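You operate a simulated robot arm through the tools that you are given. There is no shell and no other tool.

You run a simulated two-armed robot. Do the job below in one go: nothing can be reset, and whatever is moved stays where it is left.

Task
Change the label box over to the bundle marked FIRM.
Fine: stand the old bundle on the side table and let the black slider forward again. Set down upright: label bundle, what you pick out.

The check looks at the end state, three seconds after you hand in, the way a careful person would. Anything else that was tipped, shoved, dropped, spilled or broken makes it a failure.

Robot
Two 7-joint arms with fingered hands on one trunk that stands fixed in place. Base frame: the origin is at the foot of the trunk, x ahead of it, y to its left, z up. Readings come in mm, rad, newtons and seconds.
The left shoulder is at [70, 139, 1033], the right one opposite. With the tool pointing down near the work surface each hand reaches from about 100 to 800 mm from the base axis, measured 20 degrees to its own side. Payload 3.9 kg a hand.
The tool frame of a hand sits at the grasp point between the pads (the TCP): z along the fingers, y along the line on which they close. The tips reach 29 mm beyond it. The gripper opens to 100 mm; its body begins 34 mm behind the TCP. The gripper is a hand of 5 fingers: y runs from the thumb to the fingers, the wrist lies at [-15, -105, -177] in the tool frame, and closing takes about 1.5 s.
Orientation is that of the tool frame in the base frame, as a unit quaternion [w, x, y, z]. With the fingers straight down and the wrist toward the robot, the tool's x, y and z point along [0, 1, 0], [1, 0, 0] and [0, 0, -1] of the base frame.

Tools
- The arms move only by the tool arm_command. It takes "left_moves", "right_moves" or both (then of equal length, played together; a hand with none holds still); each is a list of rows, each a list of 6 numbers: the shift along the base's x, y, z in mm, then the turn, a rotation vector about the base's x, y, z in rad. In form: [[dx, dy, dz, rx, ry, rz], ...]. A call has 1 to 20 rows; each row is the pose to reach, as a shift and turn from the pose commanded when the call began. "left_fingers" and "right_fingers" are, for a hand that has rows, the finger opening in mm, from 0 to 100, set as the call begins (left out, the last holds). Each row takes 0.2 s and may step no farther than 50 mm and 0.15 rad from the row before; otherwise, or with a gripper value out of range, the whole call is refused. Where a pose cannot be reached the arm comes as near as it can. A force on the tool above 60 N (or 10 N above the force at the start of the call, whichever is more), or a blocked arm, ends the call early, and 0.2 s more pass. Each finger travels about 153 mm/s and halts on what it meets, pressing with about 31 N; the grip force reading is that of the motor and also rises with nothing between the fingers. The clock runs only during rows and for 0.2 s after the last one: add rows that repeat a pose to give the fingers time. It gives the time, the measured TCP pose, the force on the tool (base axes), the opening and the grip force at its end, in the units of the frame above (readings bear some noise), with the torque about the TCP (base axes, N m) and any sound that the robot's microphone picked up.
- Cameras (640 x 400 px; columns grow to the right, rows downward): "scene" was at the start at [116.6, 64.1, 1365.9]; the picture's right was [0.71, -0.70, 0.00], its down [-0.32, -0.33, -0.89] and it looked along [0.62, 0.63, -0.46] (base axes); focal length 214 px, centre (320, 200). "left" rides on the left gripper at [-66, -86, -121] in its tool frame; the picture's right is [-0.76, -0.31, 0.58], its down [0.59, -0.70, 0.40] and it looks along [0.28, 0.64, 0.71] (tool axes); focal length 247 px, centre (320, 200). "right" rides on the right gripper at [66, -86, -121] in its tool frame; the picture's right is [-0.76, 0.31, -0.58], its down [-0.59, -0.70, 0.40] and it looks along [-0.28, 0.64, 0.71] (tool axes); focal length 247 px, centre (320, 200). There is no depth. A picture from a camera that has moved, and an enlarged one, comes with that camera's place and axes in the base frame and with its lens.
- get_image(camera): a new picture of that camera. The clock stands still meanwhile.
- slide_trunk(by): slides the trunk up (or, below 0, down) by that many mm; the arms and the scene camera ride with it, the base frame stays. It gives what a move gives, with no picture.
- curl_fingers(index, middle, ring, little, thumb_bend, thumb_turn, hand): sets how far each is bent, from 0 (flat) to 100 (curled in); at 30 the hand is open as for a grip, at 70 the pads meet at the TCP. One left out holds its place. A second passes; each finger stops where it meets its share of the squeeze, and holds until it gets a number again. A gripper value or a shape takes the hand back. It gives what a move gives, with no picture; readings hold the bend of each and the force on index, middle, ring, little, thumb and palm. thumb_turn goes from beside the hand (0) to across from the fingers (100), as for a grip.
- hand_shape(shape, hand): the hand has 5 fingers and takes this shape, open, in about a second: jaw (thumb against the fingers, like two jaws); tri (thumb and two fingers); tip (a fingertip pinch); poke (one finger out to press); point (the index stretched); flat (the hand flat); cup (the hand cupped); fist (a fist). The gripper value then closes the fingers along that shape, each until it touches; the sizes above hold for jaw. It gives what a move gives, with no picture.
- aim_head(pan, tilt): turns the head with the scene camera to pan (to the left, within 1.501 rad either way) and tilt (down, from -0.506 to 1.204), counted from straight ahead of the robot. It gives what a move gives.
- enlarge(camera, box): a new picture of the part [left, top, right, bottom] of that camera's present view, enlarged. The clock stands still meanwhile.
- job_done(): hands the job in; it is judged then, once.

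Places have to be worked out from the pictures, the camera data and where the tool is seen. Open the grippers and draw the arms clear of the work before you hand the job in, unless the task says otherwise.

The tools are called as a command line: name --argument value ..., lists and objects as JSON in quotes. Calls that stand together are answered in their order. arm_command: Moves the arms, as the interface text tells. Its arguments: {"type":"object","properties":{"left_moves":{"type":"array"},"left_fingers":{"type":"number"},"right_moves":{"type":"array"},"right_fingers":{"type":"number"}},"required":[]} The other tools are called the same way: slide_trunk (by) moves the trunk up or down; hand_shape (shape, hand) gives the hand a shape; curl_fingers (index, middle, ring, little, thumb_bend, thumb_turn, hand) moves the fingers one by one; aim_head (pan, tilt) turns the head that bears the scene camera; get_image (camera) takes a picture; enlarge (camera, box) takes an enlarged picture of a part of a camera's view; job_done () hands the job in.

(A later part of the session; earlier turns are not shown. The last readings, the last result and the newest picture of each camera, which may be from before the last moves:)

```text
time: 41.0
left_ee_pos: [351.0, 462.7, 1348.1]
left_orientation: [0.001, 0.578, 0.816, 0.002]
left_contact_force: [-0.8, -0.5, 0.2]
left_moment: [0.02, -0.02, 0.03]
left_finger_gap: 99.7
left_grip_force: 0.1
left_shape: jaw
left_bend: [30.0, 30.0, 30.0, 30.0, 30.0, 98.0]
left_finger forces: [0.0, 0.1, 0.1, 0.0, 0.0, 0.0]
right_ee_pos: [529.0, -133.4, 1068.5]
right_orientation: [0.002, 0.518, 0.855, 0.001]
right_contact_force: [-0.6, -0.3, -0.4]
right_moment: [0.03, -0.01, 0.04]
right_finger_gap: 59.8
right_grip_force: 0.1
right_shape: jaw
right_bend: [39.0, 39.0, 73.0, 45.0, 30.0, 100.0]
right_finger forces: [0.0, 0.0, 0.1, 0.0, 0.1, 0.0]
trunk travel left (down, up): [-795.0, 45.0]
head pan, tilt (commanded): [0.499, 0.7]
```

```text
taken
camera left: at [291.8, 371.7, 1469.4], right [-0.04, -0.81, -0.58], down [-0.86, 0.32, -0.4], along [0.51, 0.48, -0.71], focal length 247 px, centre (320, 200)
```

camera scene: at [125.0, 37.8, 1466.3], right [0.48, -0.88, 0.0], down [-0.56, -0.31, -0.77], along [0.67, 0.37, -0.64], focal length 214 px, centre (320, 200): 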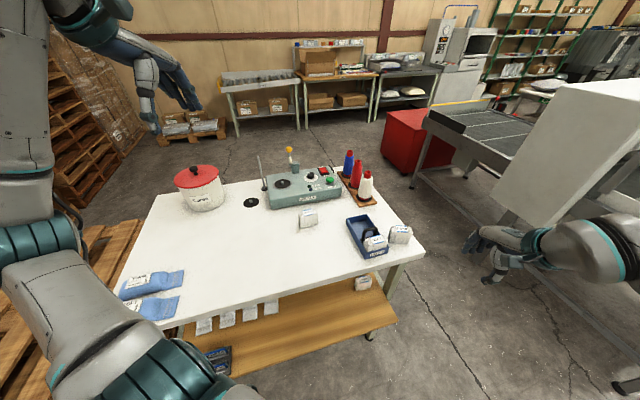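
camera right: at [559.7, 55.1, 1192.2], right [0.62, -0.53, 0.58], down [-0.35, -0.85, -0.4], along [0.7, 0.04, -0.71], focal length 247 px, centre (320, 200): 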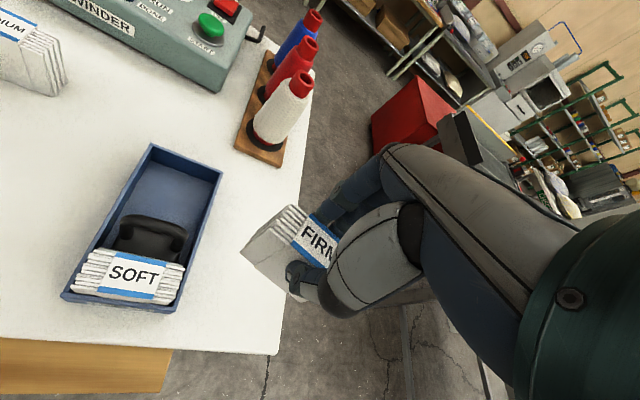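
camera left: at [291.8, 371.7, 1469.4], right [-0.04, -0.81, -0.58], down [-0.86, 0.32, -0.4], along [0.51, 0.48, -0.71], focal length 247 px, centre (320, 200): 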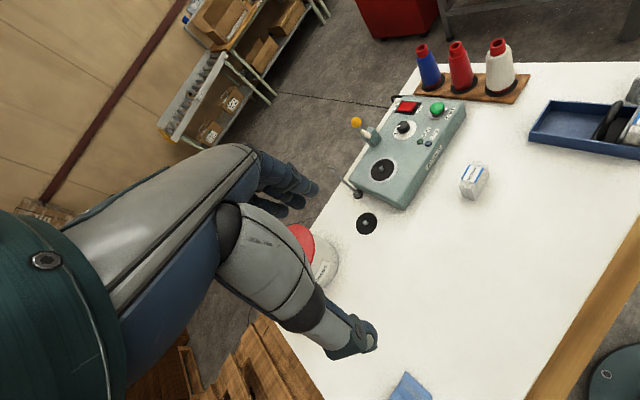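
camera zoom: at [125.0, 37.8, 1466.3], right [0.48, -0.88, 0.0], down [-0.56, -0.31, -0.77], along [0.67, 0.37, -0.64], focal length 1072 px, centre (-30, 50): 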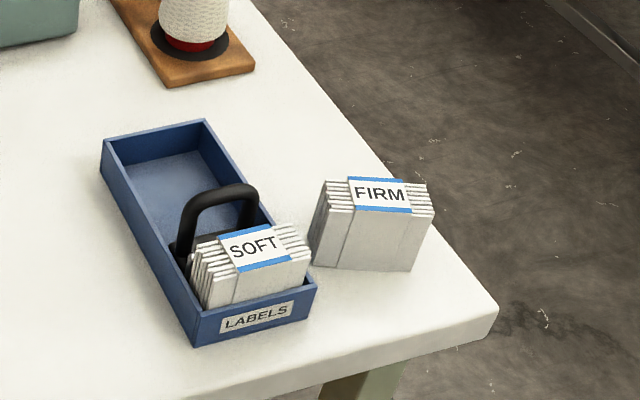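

FIRM stands upright in the strip. Now I bring the left hand over toward the slider handle, turning it to point its closing axis along the box's width (yaw −45°) so its wrist stays left of the box; I go via a high path and see if that yaw is reachable.

arm_command --left_moves '[[15, -25, -15, 0, 0, -0.08], [30, -50, -30, 0, 0, -0.16], [50, -80, -50, 0, 0, -0.25], [70, -110, -75, 0, 0, -0.34], [90, -140, -100, 0, 0, -0.43], [110, -170, -125, 0, 0, -0.52], [130, -195, -150, 0, 0, -0.61], [150, -220, -175, 0, 0, -0.7], [170, -245, -200, 0, 0, -0.8], [190, -270, -225, 0, 0, -0.9], [210, -295, -250, 0, 0, -1.0], [225, -310, -265, 0, 0, -1.1], [225, -310, -265, 0, 0, -1.124]]'

get_image --camera "scene"

get_image --camera "left"

```text
time: 43.8
left_ee_pos: [577.9, 153.5, 1082.5]
left_orientation: [0.001, 0.924, 0.383, 0.0]
left_contact_force: [0.2, -0.2, -0.1]
left_moment: [-0.03, 0.02, 0.01]
left_finger_gap: 99.5
left_grip_force: 0.1
left_shape: jaw
left_bend: [30.0, 30.0, 30.0, 30.0, 30.0, 98.0]
left_finger forces: [0.1, 0.0, 0.0, 0.0, 0.0, 0.1]
right_ee_pos: [530.0, -131.9, 1069.0]
right_orientation: [0.002, 0.518, 0.856, 0.0]
right_contact_force: [-0.5, 0.0, 0.3]
right_moment: [-0.01, -0.07, 0.01]
right_finger_gap: 59.8
right_grip_force: 0.0
right_shape: jaw
right_bend: [39.0, 39.0, 73.0, 45.0, 30.0, 100.0]
right_finger forces: [0.0, 0.1, 0.0, 0.0, 0.0, 0.0]
trunk travel left (down, up): [-795.0, 45.0]
head pan, tilt (commanded): [0.499, 0.7]
```

```text
taken
camera scene: at [126.0, 40.0, 1466.1], right [0.48, -0.88, 0.0], down [-0.56, -0.31, -0.77], along [0.67, 0.37, -0.64], focal length 214 px, centre (320, 200)
```

scene: 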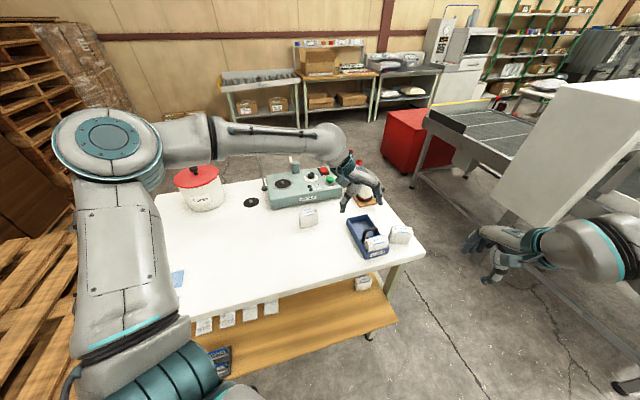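

```text
taken
camera left: at [470.6, 168.5, 1203.5], right [-0.75, -0.32, -0.58], down [-0.08, 0.91, -0.4], along [0.65, -0.25, -0.71], focal length 247 px, centre (320, 200)
```

left: 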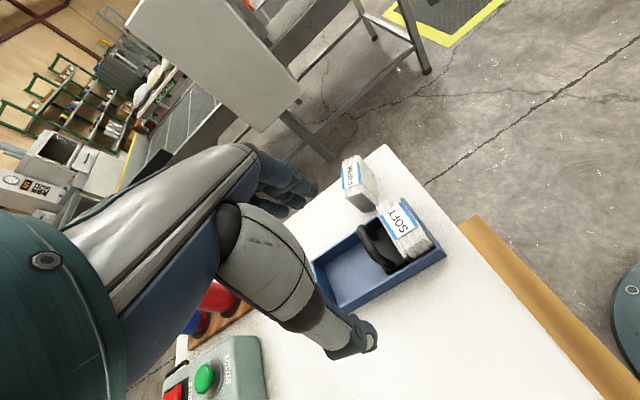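

Yaw −45° is fully reached and the arm comes in from the left, clear of the right hand's approach. I zoom on the handle from the left and scene cameras to place it exactly.

enlarge --camera "left" --box '[310, 150, 470, 310]'

enlarge --camera "scene" --box '[336, 200, 416, 260]'

get_image --camera "right"

```text
2.50 times, centred on (390, 230) of left
camera zoom: at [470.6, 168.5, 1203.5], right [-0.75, -0.32, -0.58], down [-0.08, 0.91, -0.4], along [0.65, -0.25, -0.71], focal length 617 px, centre (145, 125)
```

zoom: 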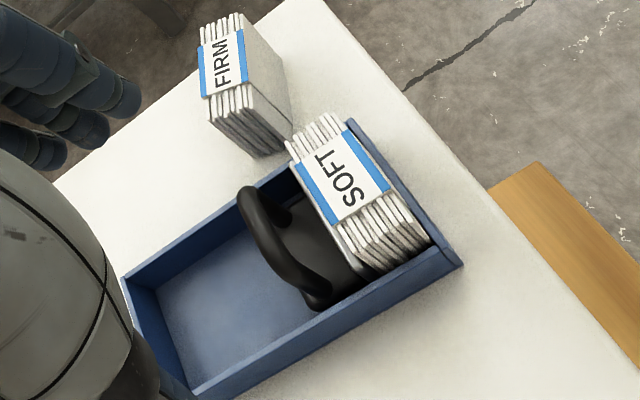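

```text
6.67 times, centred on (376, 230) of scene
camera zoom: at [126.0, 40.0, 1466.1], right [0.48, -0.88, 0.0], down [-0.56, -0.31, -0.77], along [0.67, 0.37, -0.64], focal length 1430 px, centre (-53, 0)
```

zoom: 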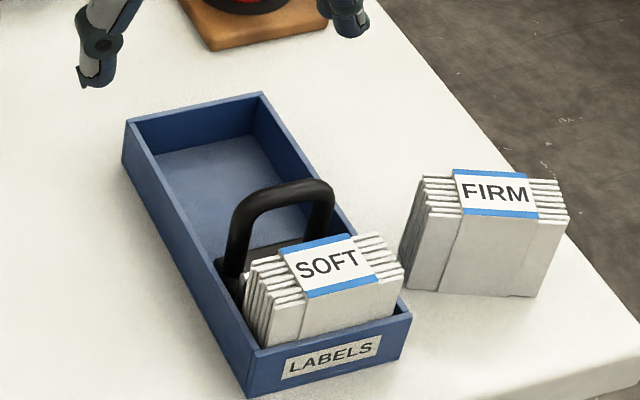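

```text
taken
camera right: at [422.5, -114.0, 1190.1], right [0.62, -0.53, 0.58], down [-0.35, -0.85, -0.4], along [0.7, 0.04, -0.71], focal length 247 px, centre (320, 200)
```

right: 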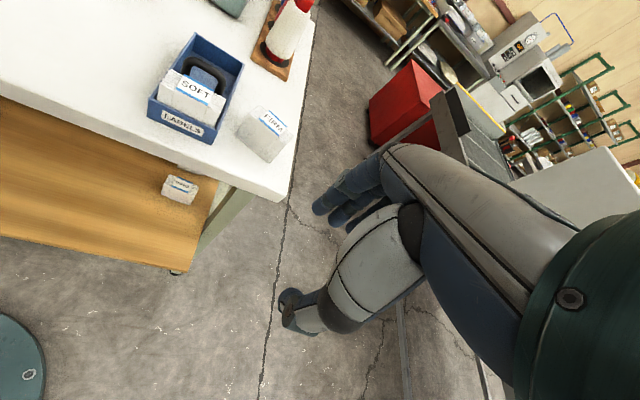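

SOFT measures F 463–489, R≈318–382, top z≈947; box wall top ≈921. I take tighter zooms of the handle to fix its bar.

enlarge --camera "left" --box '[360, 200, 424, 250]'

enlarge --camera "scene" --box '[362, 222, 402, 247]'

enlarge --camera "right" --box '[140, 30, 250, 150]'

```text
8.00 times, centred on (392, 225) of left
camera zoom: at [470.6, 168.5, 1203.5], right [-0.75, -0.32, -0.58], down [-0.08, 0.91, -0.4], along [0.65, -0.25, -0.71], focal length 1976 px, centre (-256, 0)
```

zoom: 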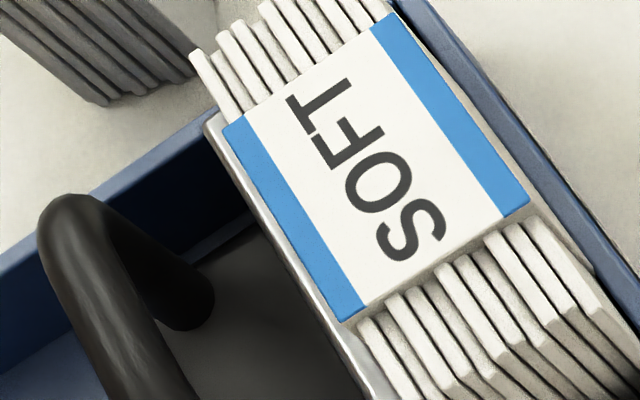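

```text
16.00 times, centred on (382, 234) of scene
camera zoom: at [126.0, 40.0, 1466.1], right [0.48, -0.88, 0.0], down [-0.56, -0.31, -0.77], along [0.67, 0.37, -0.64], focal length 3432 px, centre (-672, -352)
```

zoom: 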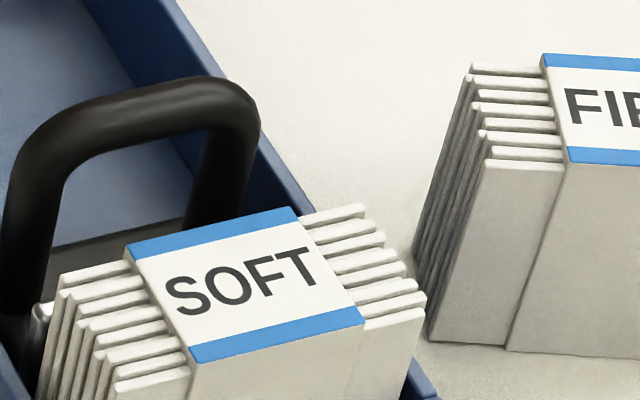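

```text
3.33 times, centred on (195, 90) of right
camera zoom: at [422.5, -114.0, 1190.1], right [0.62, -0.53, 0.58], down [-0.35, -0.85, -0.4], along [0.7, 0.04, -0.71], focal length 823 px, centre (737, 567)
```

zoom: 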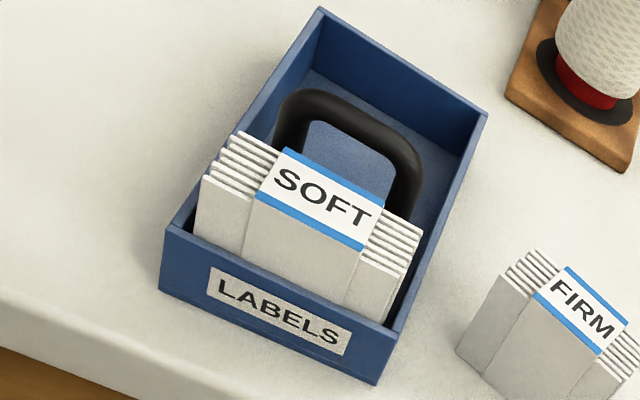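

Handle bar: centre at F≈514, R≈347, z≈956, arch outer width ≈48 mm. I'll pinch the arch across its width with the left thumb and two fingers; I set the left hand to the "tri" shape and look at it.

hand_shape --shape "tri" --hand "left"

get_image --camera "left"

enlarge --camera "scene" --box '[320, 130, 440, 220]'

get_image --camera "right"

```text
time: 44.7
left_ee_pos: [577.7, 153.6, 1081.7]
left_orientation: [0.001, 0.924, 0.382, 0.0]
left_contact_force: [-0.3, 0.4, 1.2]
left_moment: [-0.03, 0.0, 0.02]
left_finger_gap: 99.9
left_grip_force: 0.1
left_shape: tri
left_bend: [30.0, 30.0, 99.0, 99.0, 30.0, 98.0]
left_finger forces: [0.0, 0.1, 0.1, 0.0, 0.1, 0.0]
right_ee_pos: [530.2, -132.8, 1067.3]
right_orientation: [0.001, 0.518, 0.855, -0.001]
right_contact_force: [-0.5, -0.1, -0.4]
right_moment: [0.02, -0.03, -0.01]
right_finger_gap: 59.7
right_grip_force: 0.1
right_shape: jaw
right_bend: [39.0, 39.0, 73.0, 45.0, 30.0, 100.0]
right_finger forces: [0.0, 0.0, 0.1, 0.1, 0.0, 0.1]
trunk travel left (down, up): [-795.0, 45.0]
head pan, tilt (commanded): [0.499, 0.7]
```

```text
taken
camera left: at [471.1, 168.3, 1203.3], right [-0.75, -0.32, -0.58], down [-0.08, 0.91, -0.4], along [0.65, -0.25, -0.71], focal length 247 px, centre (320, 200)
```

left: 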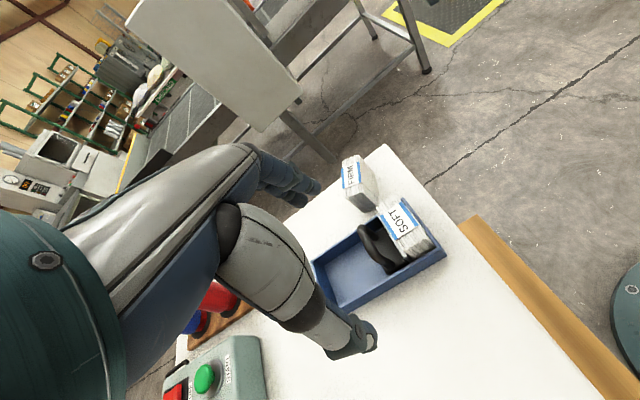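

```text
4.44 times, centred on (380, 175) of scene
camera zoom: at [127.0, 39.8, 1466.0], right [0.48, -0.88, 0.0], down [-0.57, -0.31, -0.76], along [0.67, 0.37, -0.64], focal length 953 px, centre (53, 311)
```

zoom: 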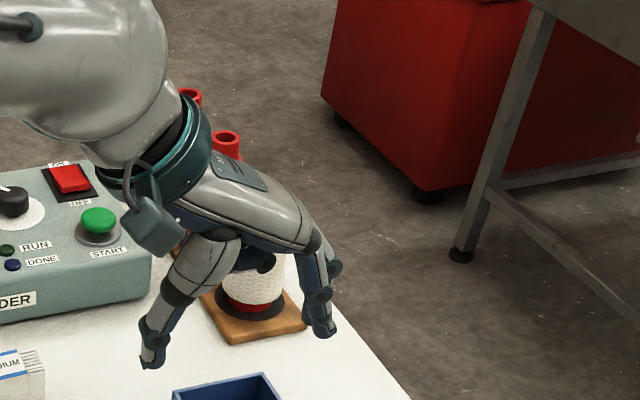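

```text
taken
camera right: at [423.3, -114.3, 1189.7], right [0.62, -0.53, 0.58], down [-0.35, -0.85, -0.4], along [0.7, 0.04, -0.71], focal length 247 px, centre (320, 200)
```

right: 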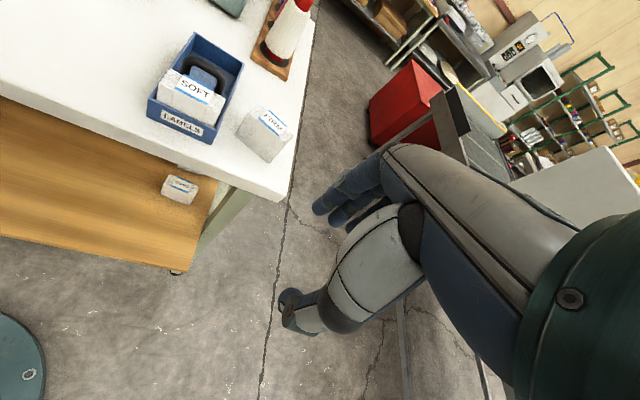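

In the tri shape, thumb and the two fingers sit symmetrically about the TCP. I move the left hand above the handle (to ≈(609,118), z≈1035) with a 64 mm opening and check alignment.

arm_command --left_moves '[[10, -12, -10, 0, 0, 0], [20, -24, -25, 0, 0, 0], [31.4, -35.1, -40, 0, 0, 0], [31.4, -35.1, -47, 0, 0, 0], [31.4, -35.1, -47, 0, 0, 0]]' --left_fingers 64

enlarge --camera "scene" --box '[340, 180, 420, 250]'

enlarge --camera "left" --box '[240, 120, 440, 360]'

enlarge --camera "right" --box '[130, 0, 310, 170]'

```text
time: 45.9
left_ee_pos: [609.4, 117.9, 1035.6]
left_orientation: [0.001, 0.924, 0.382, 0.001]
left_contact_force: [0.1, 0.4, -0.1]
left_moment: [-0.01, 0.02, 0.0]
left_finger_gap: 63.9
left_grip_force: 0.1
left_shape: tri
left_bend: [39.0, 37.0, 99.0, 99.0, 30.0, 99.0]
left_finger forces: [0.0, 0.0, 0.1, 0.0, 0.1, 0.0]
right_ee_pos: [530.4, -132.8, 1068.7]
right_orientation: [0.001, 0.517, 0.856, -0.001]
right_contact_force: [0.4, -0.1, 0.6]
right_moment: [0.0, -0.01, -0.01]
right_finger_gap: 59.8
right_grip_force: 0.0
right_shape: jaw
right_bend: [39.0, 39.0, 73.0, 45.0, 30.0, 100.0]
right_finger forces: [0.0, 0.0, 0.0, 0.0, 0.0, 0.0]
trunk travel left (down, up): [-795.0, 45.0]
head pan, tilt (commanded): [0.499, 0.7]
```

```text
5.71 times, centred on (380, 215) of scene
camera zoom: at [126.8, 39.8, 1466.1], right [0.48, -0.88, 0.0], down [-0.57, -0.31, -0.76], along [0.67, 0.37, -0.64], focal length 1226 px, centre (-23, 114)
```

zoom: 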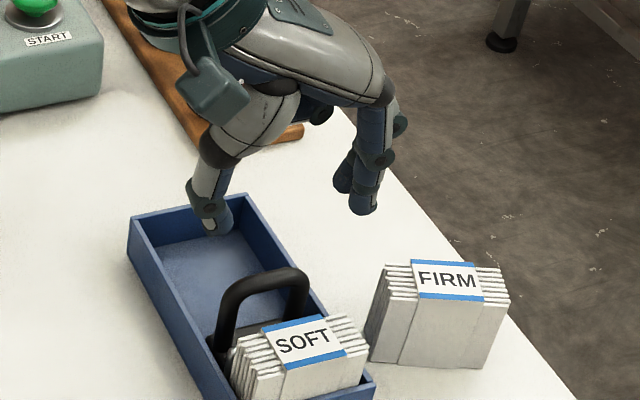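

```text
1.67 times, centred on (340, 240) of left
camera zoom: at [501.9, 133.0, 1156.0], right [-0.75, -0.32, -0.58], down [-0.08, 0.91, -0.4], along [0.65, -0.25, -0.71], focal length 412 px, centre (287, 133)
```

zoom: 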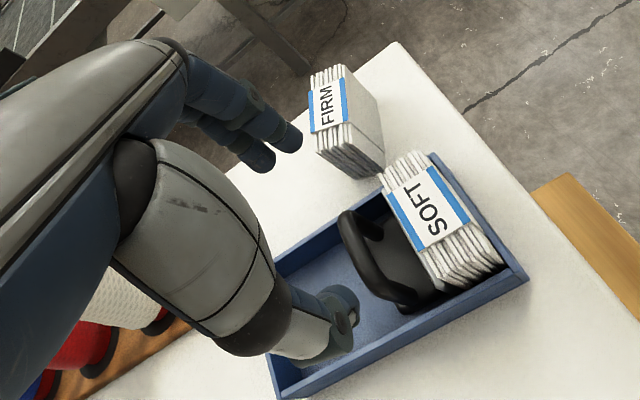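

```text
2.35 times, centred on (220, 85) of right
camera zoom: at [423.1, -114.2, 1189.8], right [0.62, -0.53, 0.58], down [-0.35, -0.85, -0.4], along [0.7, 0.04, -0.71], focal length 581 px, centre (555, 471)
```

zoom: 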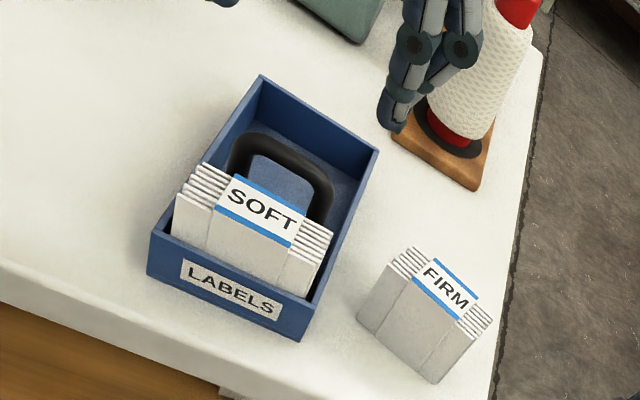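

The handle projects within a few mm of my estimate. One more tight zoom of it from the left camera before lowering.

enlarge --camera "left" --box '[335, 230, 431, 320]'

enlarge --camera "right" --box '[170, 30, 250, 130]'

```text
4.44 times, centred on (383, 275) of left
camera zoom: at [501.9, 133.0, 1156.0], right [-0.75, -0.32, -0.58], down [-0.08, 0.91, -0.4], along [0.65, -0.25, -0.71], focal length 1098 px, centre (40, -133)
```

zoom: 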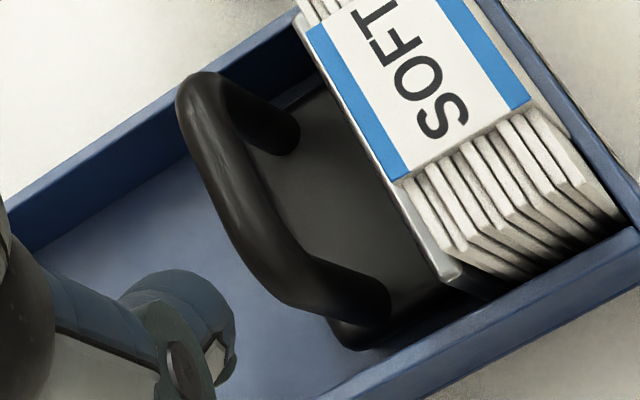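

```text
4.00 times, centred on (210, 80) of right
camera zoom: at [423.1, -114.2, 1189.8], right [0.62, -0.53, 0.58], down [-0.35, -0.85, -0.4], along [0.7, 0.04, -0.71], focal length 988 px, centre (760, 680)
```

zoom: 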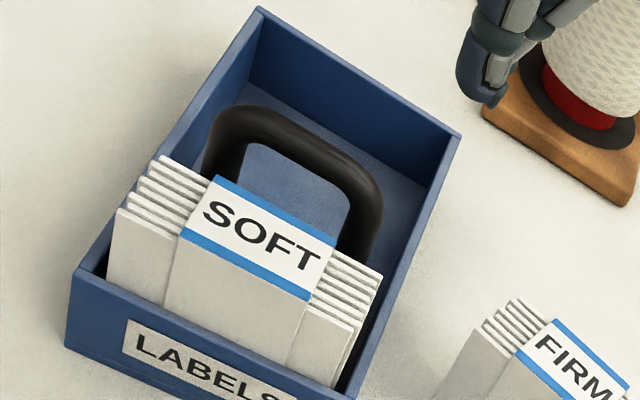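

Best estimate of the bar: F≈517, R≈345, z≈951. I lower the left hand to z≈985 with a slight correction and check.

arm_command --left_moves '[[0, 1, -20, 0, 0, 0], [0, 2.5, -40, 0, 0, 0], [0, 2.5, -50, 0, 0, 0], [0, 2.5, -50, 0, 0, 0]]'

enlarge --camera "scene" --box '[340, 190, 420, 250]'

enlarge --camera "left" --box '[260, 160, 440, 340]'

enlarge --camera "right" --box '[150, 20, 270, 120]'

```text
time: 46.9
left_ee_pos: [609.0, 121.9, 984.8]
left_orientation: [0.001, 0.924, 0.383, 0.001]
left_contact_force: [-0.3, 0.9, 0.1]
left_moment: [0.02, 0.03, 0.02]
left_finger_gap: 64.2
left_grip_force: 0.0
left_shape: tri
left_bend: [39.0, 37.0, 99.0, 99.0, 30.0, 99.0]
left_finger forces: [0.1, 0.1, 0.0, 0.0, 0.0, 0.0]
right_ee_pos: [529.3, -132.7, 1068.7]
right_orientation: [0.001, 0.518, 0.855, -0.001]
right_contact_force: [-0.9, 0.4, 0.2]
right_moment: [0.04, 0.02, 0.02]
right_finger_gap: 60.1
right_grip_force: 0.1
right_shape: jaw
right_bend: [39.0, 39.0, 73.0, 45.0, 30.0, 100.0]
right_finger forces: [0.0, 0.1, 0.0, 0.0, 0.0, 0.0]
trunk travel left (down, up): [-795.0, 45.0]
head pan, tilt (commanded): [0.499, 0.7]
```

```text
6.67 times, centred on (380, 220) of scene
camera zoom: at [126.8, 39.8, 1466.1], right [0.48, -0.88, 0.0], down [-0.57, -0.31, -0.76], along [0.67, 0.37, -0.64], focal length 1430 px, centre (-80, 67)
```

zoom: 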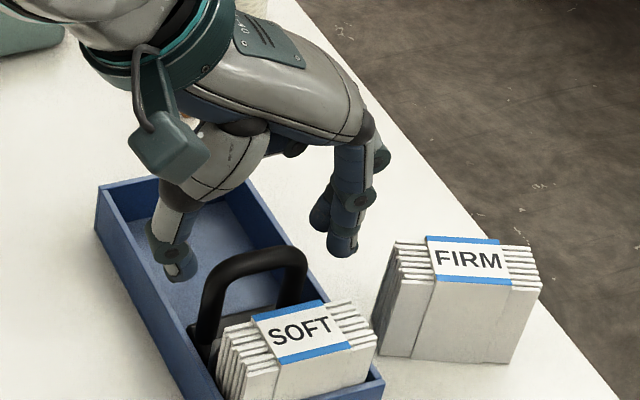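

```text
2.22 times, centred on (350, 250) of left
camera zoom: at [501.8, 136.0, 1105.8], right [-0.75, -0.32, -0.58], down [-0.08, 0.91, -0.4], along [0.65, -0.25, -0.71], focal length 549 px, centre (253, 89)
```

zoom: 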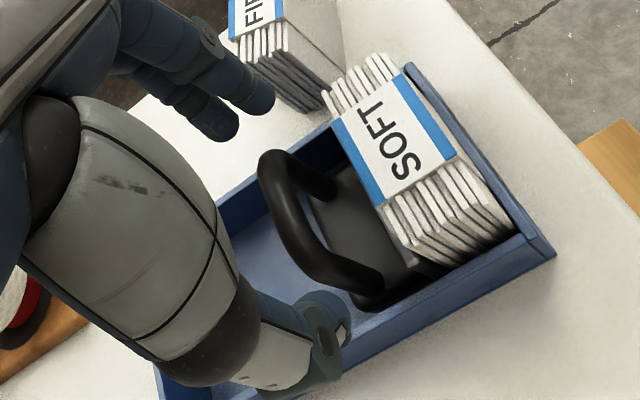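

```text
4.00 times, centred on (210, 70) of right
camera zoom: at [423.1, -114.2, 1189.8], right [0.62, -0.53, 0.58], down [-0.35, -0.85, -0.4], along [0.7, 0.04, -0.71], focal length 988 px, centre (760, 720)
```

zoom: 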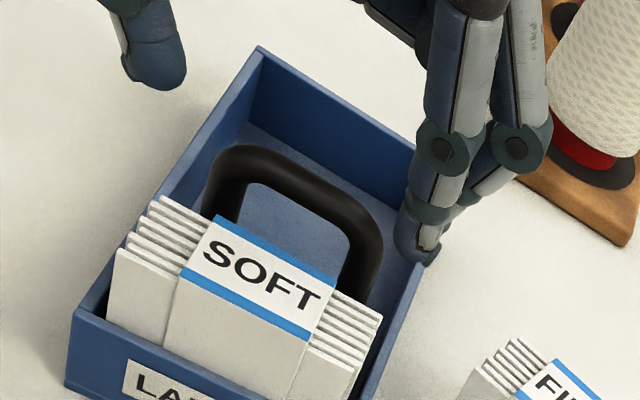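

The alignment is good but the fingers are a bit close to the right leg; I shift 2.5 mm along the box width, open to 70, and lower to z≈957.

arm_command --left_moves '[[1.8, -1.8, 0, 0, 0, 0], [1.8, -1.8, -10, 0, 0, 0], [1.8, -1.8, -20, 0, 0, 0], [1.8, -1.8, -28, 0, 0, 0], [1.8, -1.8, -28, 0, 0, 0]]' --left_fingers 70

enlarge --camera "scene" --box '[340, 190, 420, 250]'

enlarge --camera "left" --box '[260, 160, 440, 340]'

enlarge --camera "right" --box '[150, 20, 270, 120]'

```text
time: 48.1
left_ee_pos: [611.8, 119.7, 957.1]
left_orientation: [0.0, 0.924, 0.383, 0.001]
left_contact_force: [0.3, 0.4, 1.0]
left_moment: [0.01, -0.03, -0.02]
left_finger_gap: 69.6
left_grip_force: 0.0
left_shape: tri
left_bend: [41.0, 36.0, 99.0, 99.0, 30.0, 99.0]
left_finger forces: [0.1, 0.0, 0.0, 0.0, 0.0, 0.0]
right_ee_pos: [530.2, -132.3, 1068.2]
right_orientation: [0.002, 0.518, 0.855, -0.001]
right_contact_force: [-0.1, -0.1, 0.1]
right_moment: [-0.02, -0.01, -0.03]
right_finger_gap: 59.5
right_grip_force: 0.0
right_shape: jaw
right_bend: [39.0, 39.0, 73.0, 45.0, 30.0, 100.0]
right_finger forces: [0.0, 0.0, 0.0, 0.0, 0.1, 0.0]
trunk travel left (down, up): [-795.0, 45.0]
head pan, tilt (commanded): [0.499, 0.7]
```

```text
6.67 times, centred on (380, 220) of scene
camera zoom: at [126.8, 39.8, 1466.1], right [0.48, -0.88, 0.0], down [-0.57, -0.31, -0.77], along [0.67, 0.37, -0.64], focal length 1430 px, centre (-80, 67)
```

zoom: 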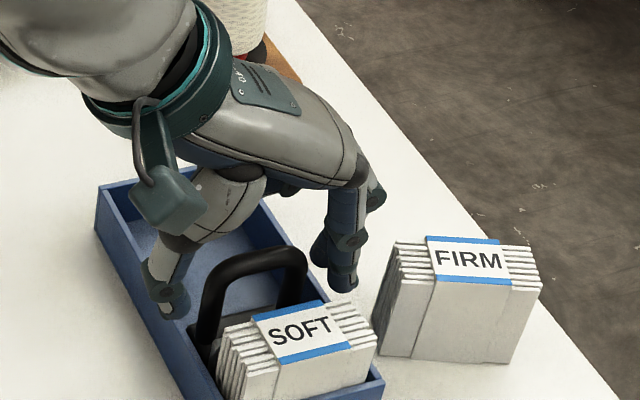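

```text
2.22 times, centred on (350, 250) of left
camera zoom: at [503.8, 133.9, 1078.4], right [-0.75, -0.32, -0.58], down [-0.08, 0.91, -0.4], along [0.65, -0.25, -0.71], focal length 549 px, centre (253, 89)
```

zoom: 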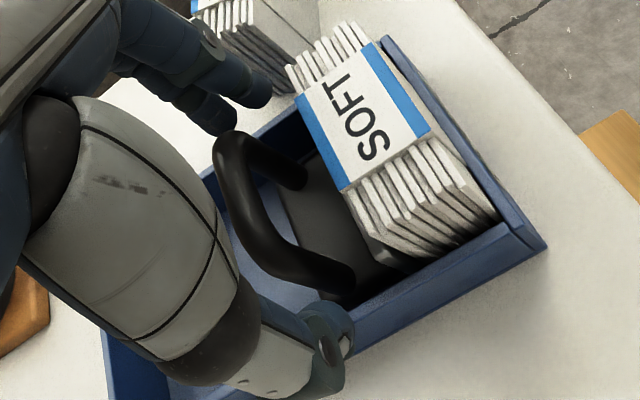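

```text
4.00 times, centred on (210, 70) of right
camera zoom: at [423.1, -114.2, 1189.8], right [0.62, -0.53, 0.58], down [-0.35, -0.85, -0.4], along [0.7, 0.04, -0.71], focal length 988 px, centre (760, 720)
```

zoom: 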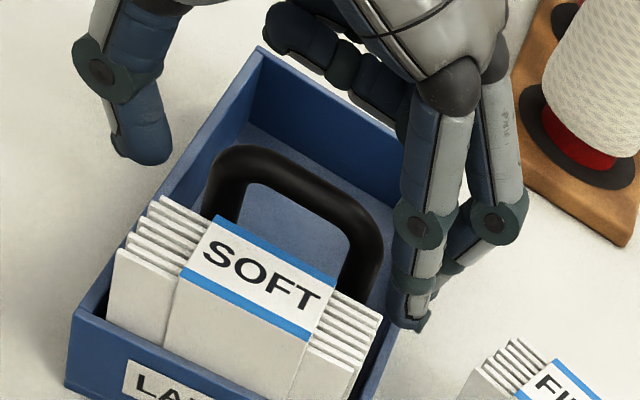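

The hand straddles the arch; the thumb gap is larger than the finger gap, so I shift 3.5 mm along the width, then close slowly in two stages.

arm_command --left_moves '[[2.5, -2.5, 0, 0, 0, 0], [2.5, -2.5, 0, 0, 0, 0], [2.5, -2.5, 0, 0, 0, 0]]' --left_fingers 58

enlarge --camera "right" --box '[150, 20, 270, 120]'

enlarge --camera "left" --box '[260, 160, 440, 340]'

```text
time: 48.9
left_ee_pos: [613.9, 117.5, 957.5]
left_orientation: [0.0, 0.924, 0.383, 0.001]
left_contact_force: [-0.3, -0.5, 0.0]
left_moment: [0.01, -0.02, -0.01]
left_finger_gap: 58.1
left_grip_force: 0.1
left_shape: tri
left_bend: [39.0, 39.0, 99.0, 99.0, 30.0, 100.0]
left_finger forces: [0.0, 0.0, 0.0, 0.0, 0.0, 0.0]
right_ee_pos: [530.9, -134.1, 1068.4]
right_orientation: [0.001, 0.518, 0.855, -0.002]
right_contact_force: [0.4, 0.4, 0.1]
right_moment: [-0.01, 0.0, 0.02]
right_finger_gap: 60.0
right_grip_force: 0.0
right_shape: jaw
right_bend: [39.0, 39.0, 73.0, 45.0, 30.0, 100.0]
right_finger forces: [0.0, 0.0, 0.0, 0.0, 0.1, 0.0]
trunk travel left (down, up): [-795.0, 45.0]
head pan, tilt (commanded): [0.499, 0.7]
```

```text
4.00 times, centred on (210, 70) of right
camera zoom: at [423.2, -114.3, 1189.7], right [0.62, -0.53, 0.58], down [-0.35, -0.85, -0.4], along [0.7, 0.04, -0.71], focal length 988 px, centre (760, 720)
```

zoom: 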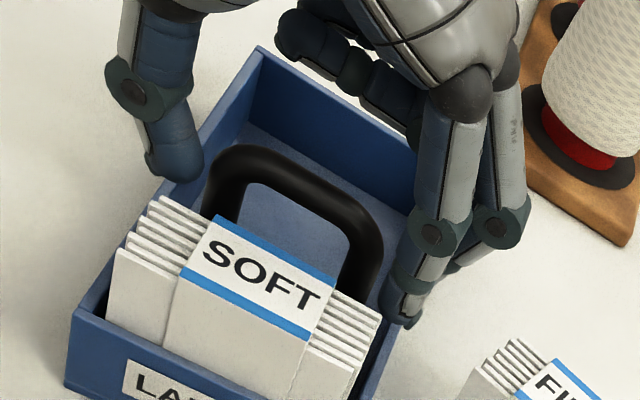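

```text
2.22 times, centred on (350, 250) of left
camera zoom: at [506.4, 131.5, 1078.6], right [-0.75, -0.32, -0.58], down [-0.08, 0.91, -0.4], along [0.65, -0.25, -0.71], focal length 549 px, centre (253, 89)
```

zoom: 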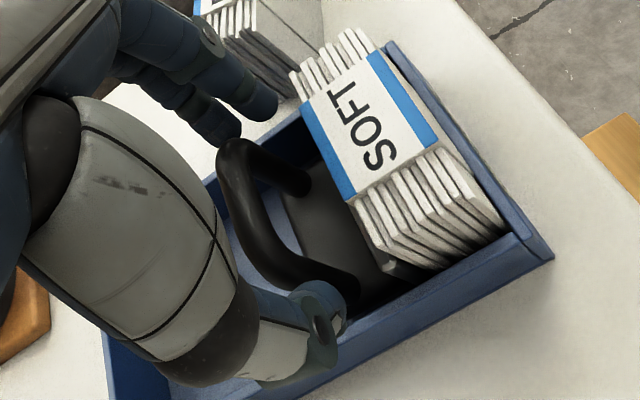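

Now symmetric about the arch. I close the left fingers onto it.

arm_command --left_moves '[[0, 0, 0, 0, 0, 0], [0, 0, 0, 0, 0, 0], [0, 0, 0, 0, 0, 0], [0, 0, 0, 0, 0, 0]]' --left_fingers 35

enlarge --camera "right" --box '[150, 20, 270, 120]'

enlarge --camera "left" --box '[260, 160, 440, 340]'

```text
time: 49.9
left_ee_pos: [614.8, 114.6, 957.7]
left_orientation: [0.002, 0.924, 0.383, 0.0]
left_contact_force: [9.9, -12.2, -2.0]
left_moment: [-0.19, -0.26, 0.14]
left_finger_gap: 17.9
left_grip_force: 31.1
left_shape: tri
left_bend: [71.0, 49.0, 100.0, 100.0, 76.0, 98.0]
left_finger forces: [0.1, 17.3, 0.0, 0.1, 0.1, 0.0]
right_ee_pos: [531.2, -133.4, 1067.4]
right_orientation: [0.001, 0.519, 0.855, 0.0]
right_contact_force: [0.0, 0.4, 0.3]
right_moment: [-0.03, -0.03, -0.06]
right_finger_gap: 60.0
right_grip_force: 0.0
right_shape: jaw
right_bend: [39.0, 39.0, 73.0, 45.0, 30.0, 100.0]
right_finger forces: [0.0, 0.0, 0.1, 0.0, 0.0, 0.0]
trunk travel left (down, up): [-795.0, 45.0]
head pan, tilt (commanded): [0.499, 0.7]
```

```text
4.00 times, centred on (210, 70) of right
camera zoom: at [424.4, -116.1, 1189.1], right [0.62, -0.53, 0.58], down [-0.35, -0.85, -0.4], along [0.7, 0.04, -0.71], focal length 988 px, centre (760, 720)
```

zoom: 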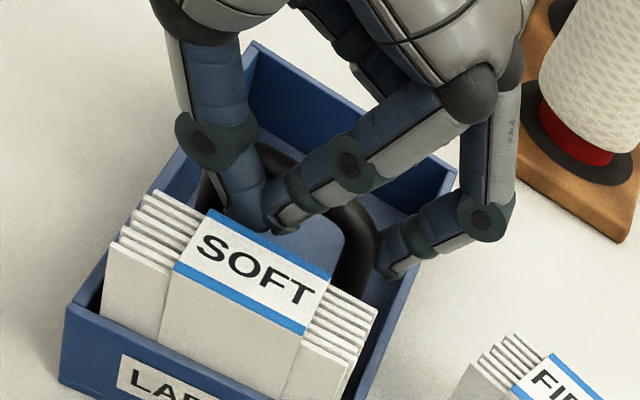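

```text
2.22 times, centred on (350, 250) of left
camera zoom: at [507.9, 129.0, 1079.0], right [-0.75, -0.32, -0.58], down [-0.08, 0.91, -0.4], along [0.66, -0.25, -0.71], focal length 549 px, centre (253, 89)
```

zoom: 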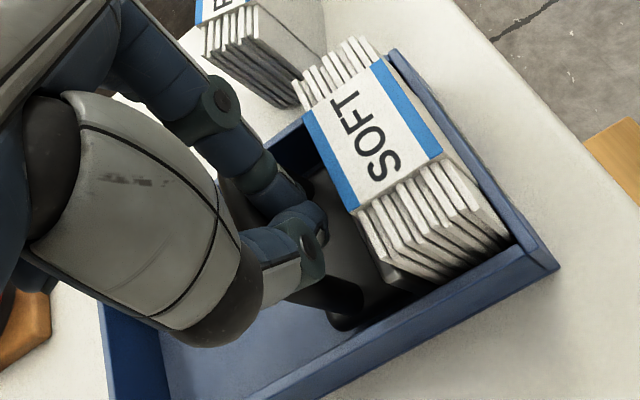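

Index and thumb have closed in front of the arch (a natural hook for pulling it back), while the middle finger presses the right leg sideways with 17 N. I lift the middle finger off so the pull is straight.

curl_fingers --hand "left" --middle 30

enlarge --camera "right" --box '[150, 20, 270, 120]'

enlarge --camera "left" --box '[260, 160, 440, 340]'

enlarge --camera "scene" --box '[350, 205, 410, 250]'

```text
time: 50.9
left_ee_pos: [613.7, 117.4, 957.6]
left_orientation: [-0.001, 0.924, 0.383, 0.001]
left_contact_force: [-1.3, -0.2, -0.9]
left_moment: [-0.02, 0.0, 0.02]
left_finger_gap: 0.0
left_grip_force: 0.1
left_shape: fingers
left_bend: [71.0, 30.0, 100.0, 100.0, 76.0, 99.0]
left_finger forces: [0.0, 0.0, 0.1, 0.0, 0.0, 0.1]
right_ee_pos: [530.4, -132.0, 1069.0]
right_orientation: [0.002, 0.518, 0.855, -0.002]
right_contact_force: [0.6, 0.4, 0.0]
right_moment: [0.01, 0.0, -0.01]
right_finger_gap: 59.8
right_grip_force: 0.1
right_shape: jaw
right_bend: [39.0, 39.0, 73.0, 45.0, 30.0, 100.0]
right_finger forces: [0.1, 0.1, 0.1, 0.0, 0.1, 0.0]
trunk travel left (down, up): [-795.0, 45.0]
head pan, tilt (commanded): [0.499, 0.7]
```

```text
4.00 times, centred on (210, 70) of right
camera zoom: at [423.2, -114.4, 1189.7], right [0.62, -0.53, 0.58], down [-0.35, -0.85, -0.4], along [0.7, 0.04, -0.71], focal length 988 px, centre (760, 720)
```

zoom: 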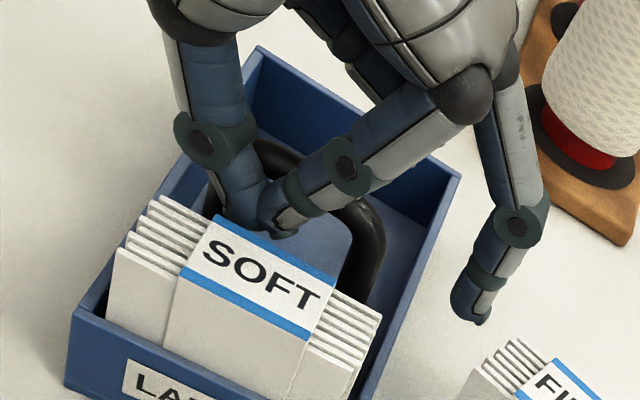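

```text
2.22 times, centred on (350, 250) of left
camera zoom: at [506.3, 131.5, 1078.6], right [-0.75, -0.32, -0.58], down [-0.08, 0.91, -0.4], along [0.65, -0.25, -0.71], focal length 549 px, centre (253, 89)
```

zoom: 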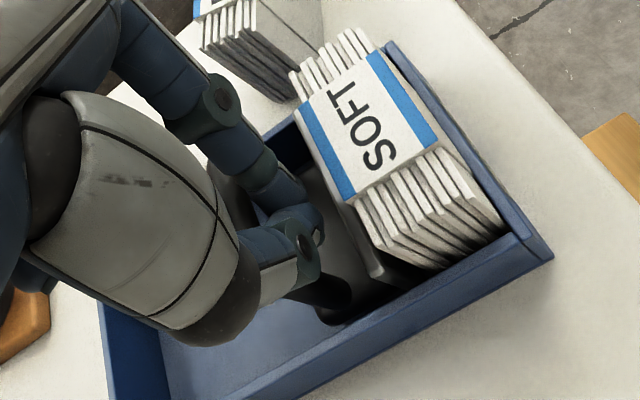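

```text
8.89 times, centred on (380, 228) of scene
camera zoom: at [126.9, 39.6, 1466.1], right [0.48, -0.88, 0.0], down [-0.57, -0.31, -0.77], along [0.67, 0.37, -0.64], focal length 1906 px, centre (-213, -44)
```

zoom: 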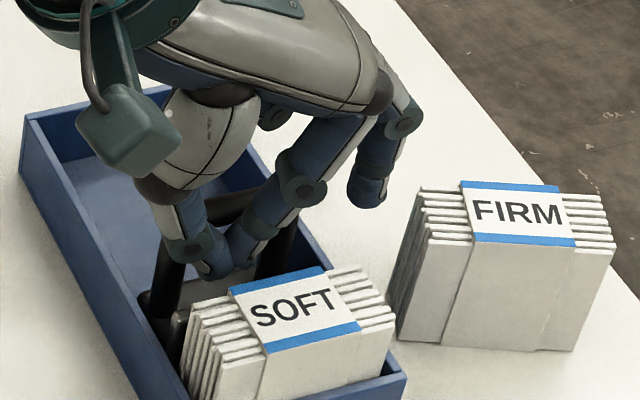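

Forces are near zero and the index/thumb hook sits in front of the arch. I pull the slider back 12 mm as a trial and read the force.

arm_command --left_moves '[[3, 3, 0, 0, 0, 0], [6, 6, 0, 0, 0, 0], [9, 9, 0, 0, 0, 0], [9, 9, 0, 0, 0, 0]]'

enlarge --camera "right" --box '[150, 20, 270, 120]'

enlarge --camera "scene" --box '[350, 205, 410, 250]'

```text
time: 51.9
left_ee_pos: [623.0, 126.2, 956.5]
left_orientation: [0.001, 0.924, 0.382, 0.001]
left_contact_force: [-1.0, 0.0, -0.3]
left_moment: [-0.01, 0.03, -0.01]
left_finger_gap: 0.1
left_grip_force: 0.1
left_shape: fingers
left_bend: [71.0, 30.0, 100.0, 100.0, 76.0, 99.0]
left_finger forces: [0.0, 0.0, 0.0, 0.1, 0.1, 0.0]
right_ee_pos: [530.5, -132.8, 1067.8]
right_orientation: [0.002, 0.518, 0.856, 0.0]
right_contact_force: [0.9, 0.0, 0.1]
right_moment: [0.0, -0.01, 0.0]
right_finger_gap: 59.6
right_grip_force: 0.0
right_shape: jaw
right_bend: [39.0, 39.0, 73.0, 45.0, 30.0, 100.0]
right_finger forces: [0.1, 0.0, 0.1, 0.0, 0.0, 0.1]
trunk travel left (down, up): [-795.0, 45.0]
head pan, tilt (commanded): [0.499, 0.7]
```

```text
4.00 times, centred on (210, 70) of right
camera zoom: at [423.0, -114.4, 1189.8], right [0.62, -0.53, 0.58], down [-0.35, -0.85, -0.4], along [0.7, 0.04, -0.71], focal length 988 px, centre (760, 720)
```

zoom: 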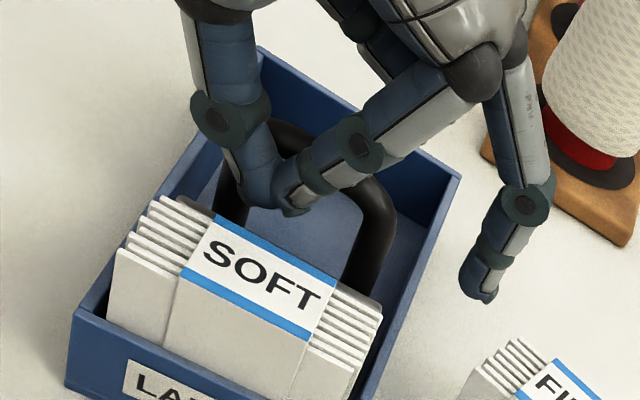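

```text
8.89 times, centred on (380, 228) of scene
camera zoom: at [126.6, 39.6, 1466.1], right [0.48, -0.88, 0.0], down [-0.57, -0.31, -0.77], along [0.67, 0.37, -0.64], focal length 1906 px, centre (-213, -44)
```

zoom: 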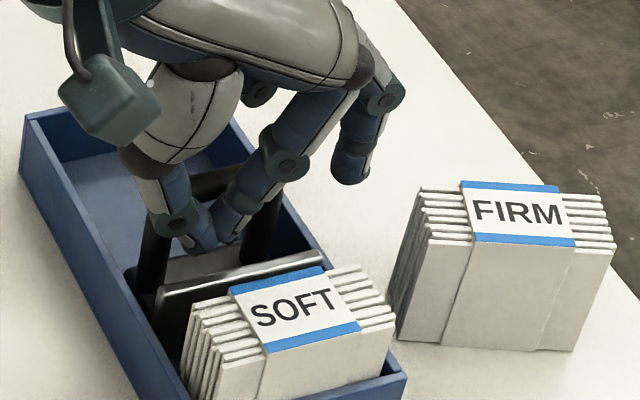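

The slider slid back easily (~1 N) with a gap opening behind SOFT, which stays upright. I pull it further, to about 60 mm total.

arm_command --left_moves '[[4, 4, 0, 0, 0, 0], [8, 8, 0, 0, 0, 0], [12, 12, 0, 0, 0, 0], [16, 16, 0, 0, 0, 0], [20, 20, 0, 0, 0, 0], [24, 24, 0, 0, 0, 0], [28, 28, 0, 0, 0, 0], [32, 32, 0, 0, 0, 0], [34, 34, 0, 0, 0, 0], [34, 34, 0, 0, 0, 0]]'

enlarge --camera "right" --box '[150, 0, 270, 120]'

enlarge --camera "scene" --box '[340, 190, 420, 250]'

get_image --camera "left"

```text
time: 54.1
left_ee_pos: [655.4, 159.1, 956.3]
left_orientation: [0.001, 0.924, 0.383, 0.0]
left_contact_force: [-3.4, -2.6, -0.1]
left_moment: [0.02, 0.03, 0.08]
left_finger_gap: 0.1
left_grip_force: 0.2
left_shape: fingers
left_bend: [71.0, 30.0, 100.0, 100.0, 76.0, 99.0]
left_finger forces: [0.0, 0.0, 0.1, 0.0, 0.0, 0.0]
right_ee_pos: [530.6, -134.0, 1068.7]
right_orientation: [0.001, 0.518, 0.855, 0.0]
right_contact_force: [0.4, -0.2, 0.0]
right_moment: [0.0, -0.01, 0.0]
right_finger_gap: 59.8
right_grip_force: 0.0
right_shape: jaw
right_bend: [39.0, 39.0, 73.0, 45.0, 30.0, 100.0]
right_finger forces: [0.0, 0.1, 0.0, 0.0, 0.0, 0.0]
trunk travel left (down, up): [-795.0, 45.0]
head pan, tilt (commanded): [0.499, 0.7]
```

```text
3.33 times, centred on (210, 60) of right
camera zoom: at [422.7, -114.7, 1189.9], right [0.62, -0.53, 0.58], down [-0.35, -0.85, -0.4], along [0.7, 0.04, -0.71], focal length 823 px, centre (687, 667)
```

zoom: 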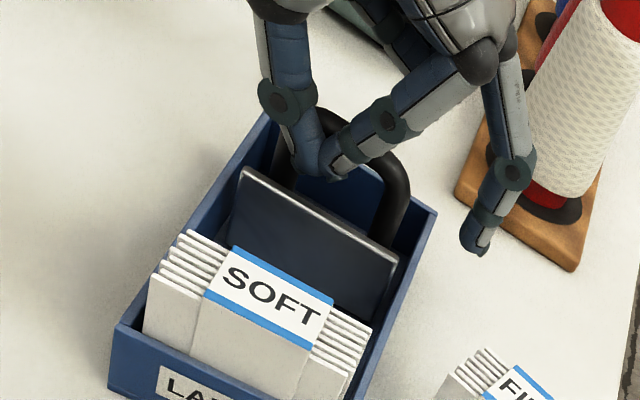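

```text
6.67 times, centred on (380, 220) of scene
camera zoom: at [126.2, 39.2, 1466.1], right [0.48, -0.88, 0.0], down [-0.57, -0.31, -0.77], along [0.67, 0.37, -0.64], focal length 1430 px, centre (-80, 67)
```

zoom: 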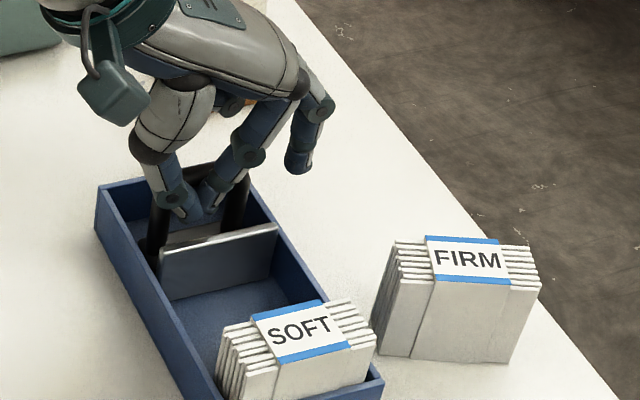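

```text
taken
camera left: at [548.9, 174.0, 1079.1], right [-0.75, -0.32, -0.58], down [-0.08, 0.91, -0.4], along [0.65, -0.25, -0.71], focal length 247 px, centre (320, 200)
```

left: 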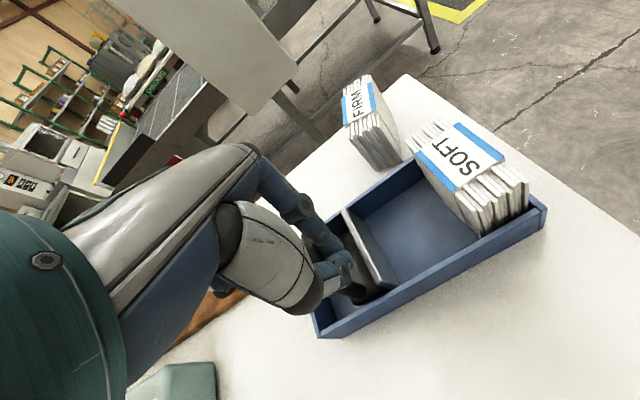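

The slider is held back ~58 mm against a light spring (~4 N); SOFT stands free with ~50 mm of space behind it. I pull 8 mm more for clearance, and put the right hand in the "tri" shape so its little and ring fingers stay clear of the box wall.

arm_command --left_moves '[[3, 3, 0, 0, 0, 0], [5.5, 5.5, 0, 0, 0, 0], [5.5, 5.5, 0, 0, 0, 0]]'

hand_shape --shape "tri" --hand "right"

enlarge --camera "scene" --box '[340, 190, 420, 250]'

```text
time: 54.9
left_ee_pos: [659.4, 164.6, 957.9]
left_orientation: [0.0, 0.924, 0.381, 0.0]
left_contact_force: [-17.6, -11.7, -2.3]
left_moment: [-0.18, 0.23, 0.16]
left_finger_gap: 0.1
left_grip_force: 0.1
left_shape: fingers
left_bend: [71.0, 30.0, 100.0, 100.0, 76.0, 97.0]
left_finger forces: [0.0, 0.0, 0.0, 0.0, 0.0, 0.0]
right_ee_pos: [528.7, -133.9, 1070.7]
right_orientation: [0.002, 0.518, 0.855, 0.002]
right_contact_force: [0.4, 0.7, 0.2]
right_moment: [-0.01, -0.01, 0.0]
right_finger_gap: 59.7
right_grip_force: 0.0
right_shape: jaw
right_bend: [39.0, 39.0, 73.0, 45.0, 30.0, 100.0]
right_finger forces: [0.0, 0.1, 0.0, 0.0, 0.0, 0.0]
trunk travel left (down, up): [-795.0, 45.0]
head pan, tilt (commanded): [0.499, 0.7]
```

```text
time: 55.8
left_ee_pos: [658.3, 162.6, 959.2]
left_orientation: [-0.001, 0.924, 0.382, 0.001]
left_contact_force: [-18.5, -13.2, -3.2]
left_moment: [-0.18, 0.19, 0.19]
left_finger_gap: 0.3
left_grip_force: 0.1
left_shape: fingers
left_bend: [71.0, 30.0, 100.0, 100.0, 76.0, 97.0]
left_finger forces: [0.0, 0.1, 0.1, 0.0, 0.0, 0.1]
right_ee_pos: [528.1, -134.8, 1070.3]
right_orientation: [0.001, 0.517, 0.856, 0.001]
right_contact_force: [0.6, -0.3, -0.5]
right_moment: [0.0, 0.0, 0.0]
right_finger_gap: 99.6
right_grip_force: 0.0
right_shape: tri
right_bend: [30.0, 30.0, 99.0, 99.0, 30.0, 98.0]
right_finger forces: [0.1, 0.0, 0.0, 0.0, 0.1, 0.0]
trunk travel left (down, up): [-795.0, 45.0]
head pan, tilt (commanded): [0.499, 0.7]
```

```text
6.67 times, centred on (380, 220) of scene
camera zoom: at [123.1, 36.8, 1466.5], right [0.48, -0.88, 0.0], down [-0.56, -0.31, -0.77], along [0.67, 0.37, -0.64], focal length 1430 px, centre (-80, 67)
```

zoom: 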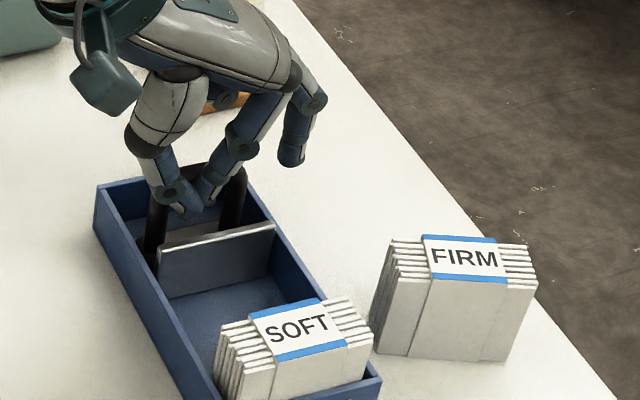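

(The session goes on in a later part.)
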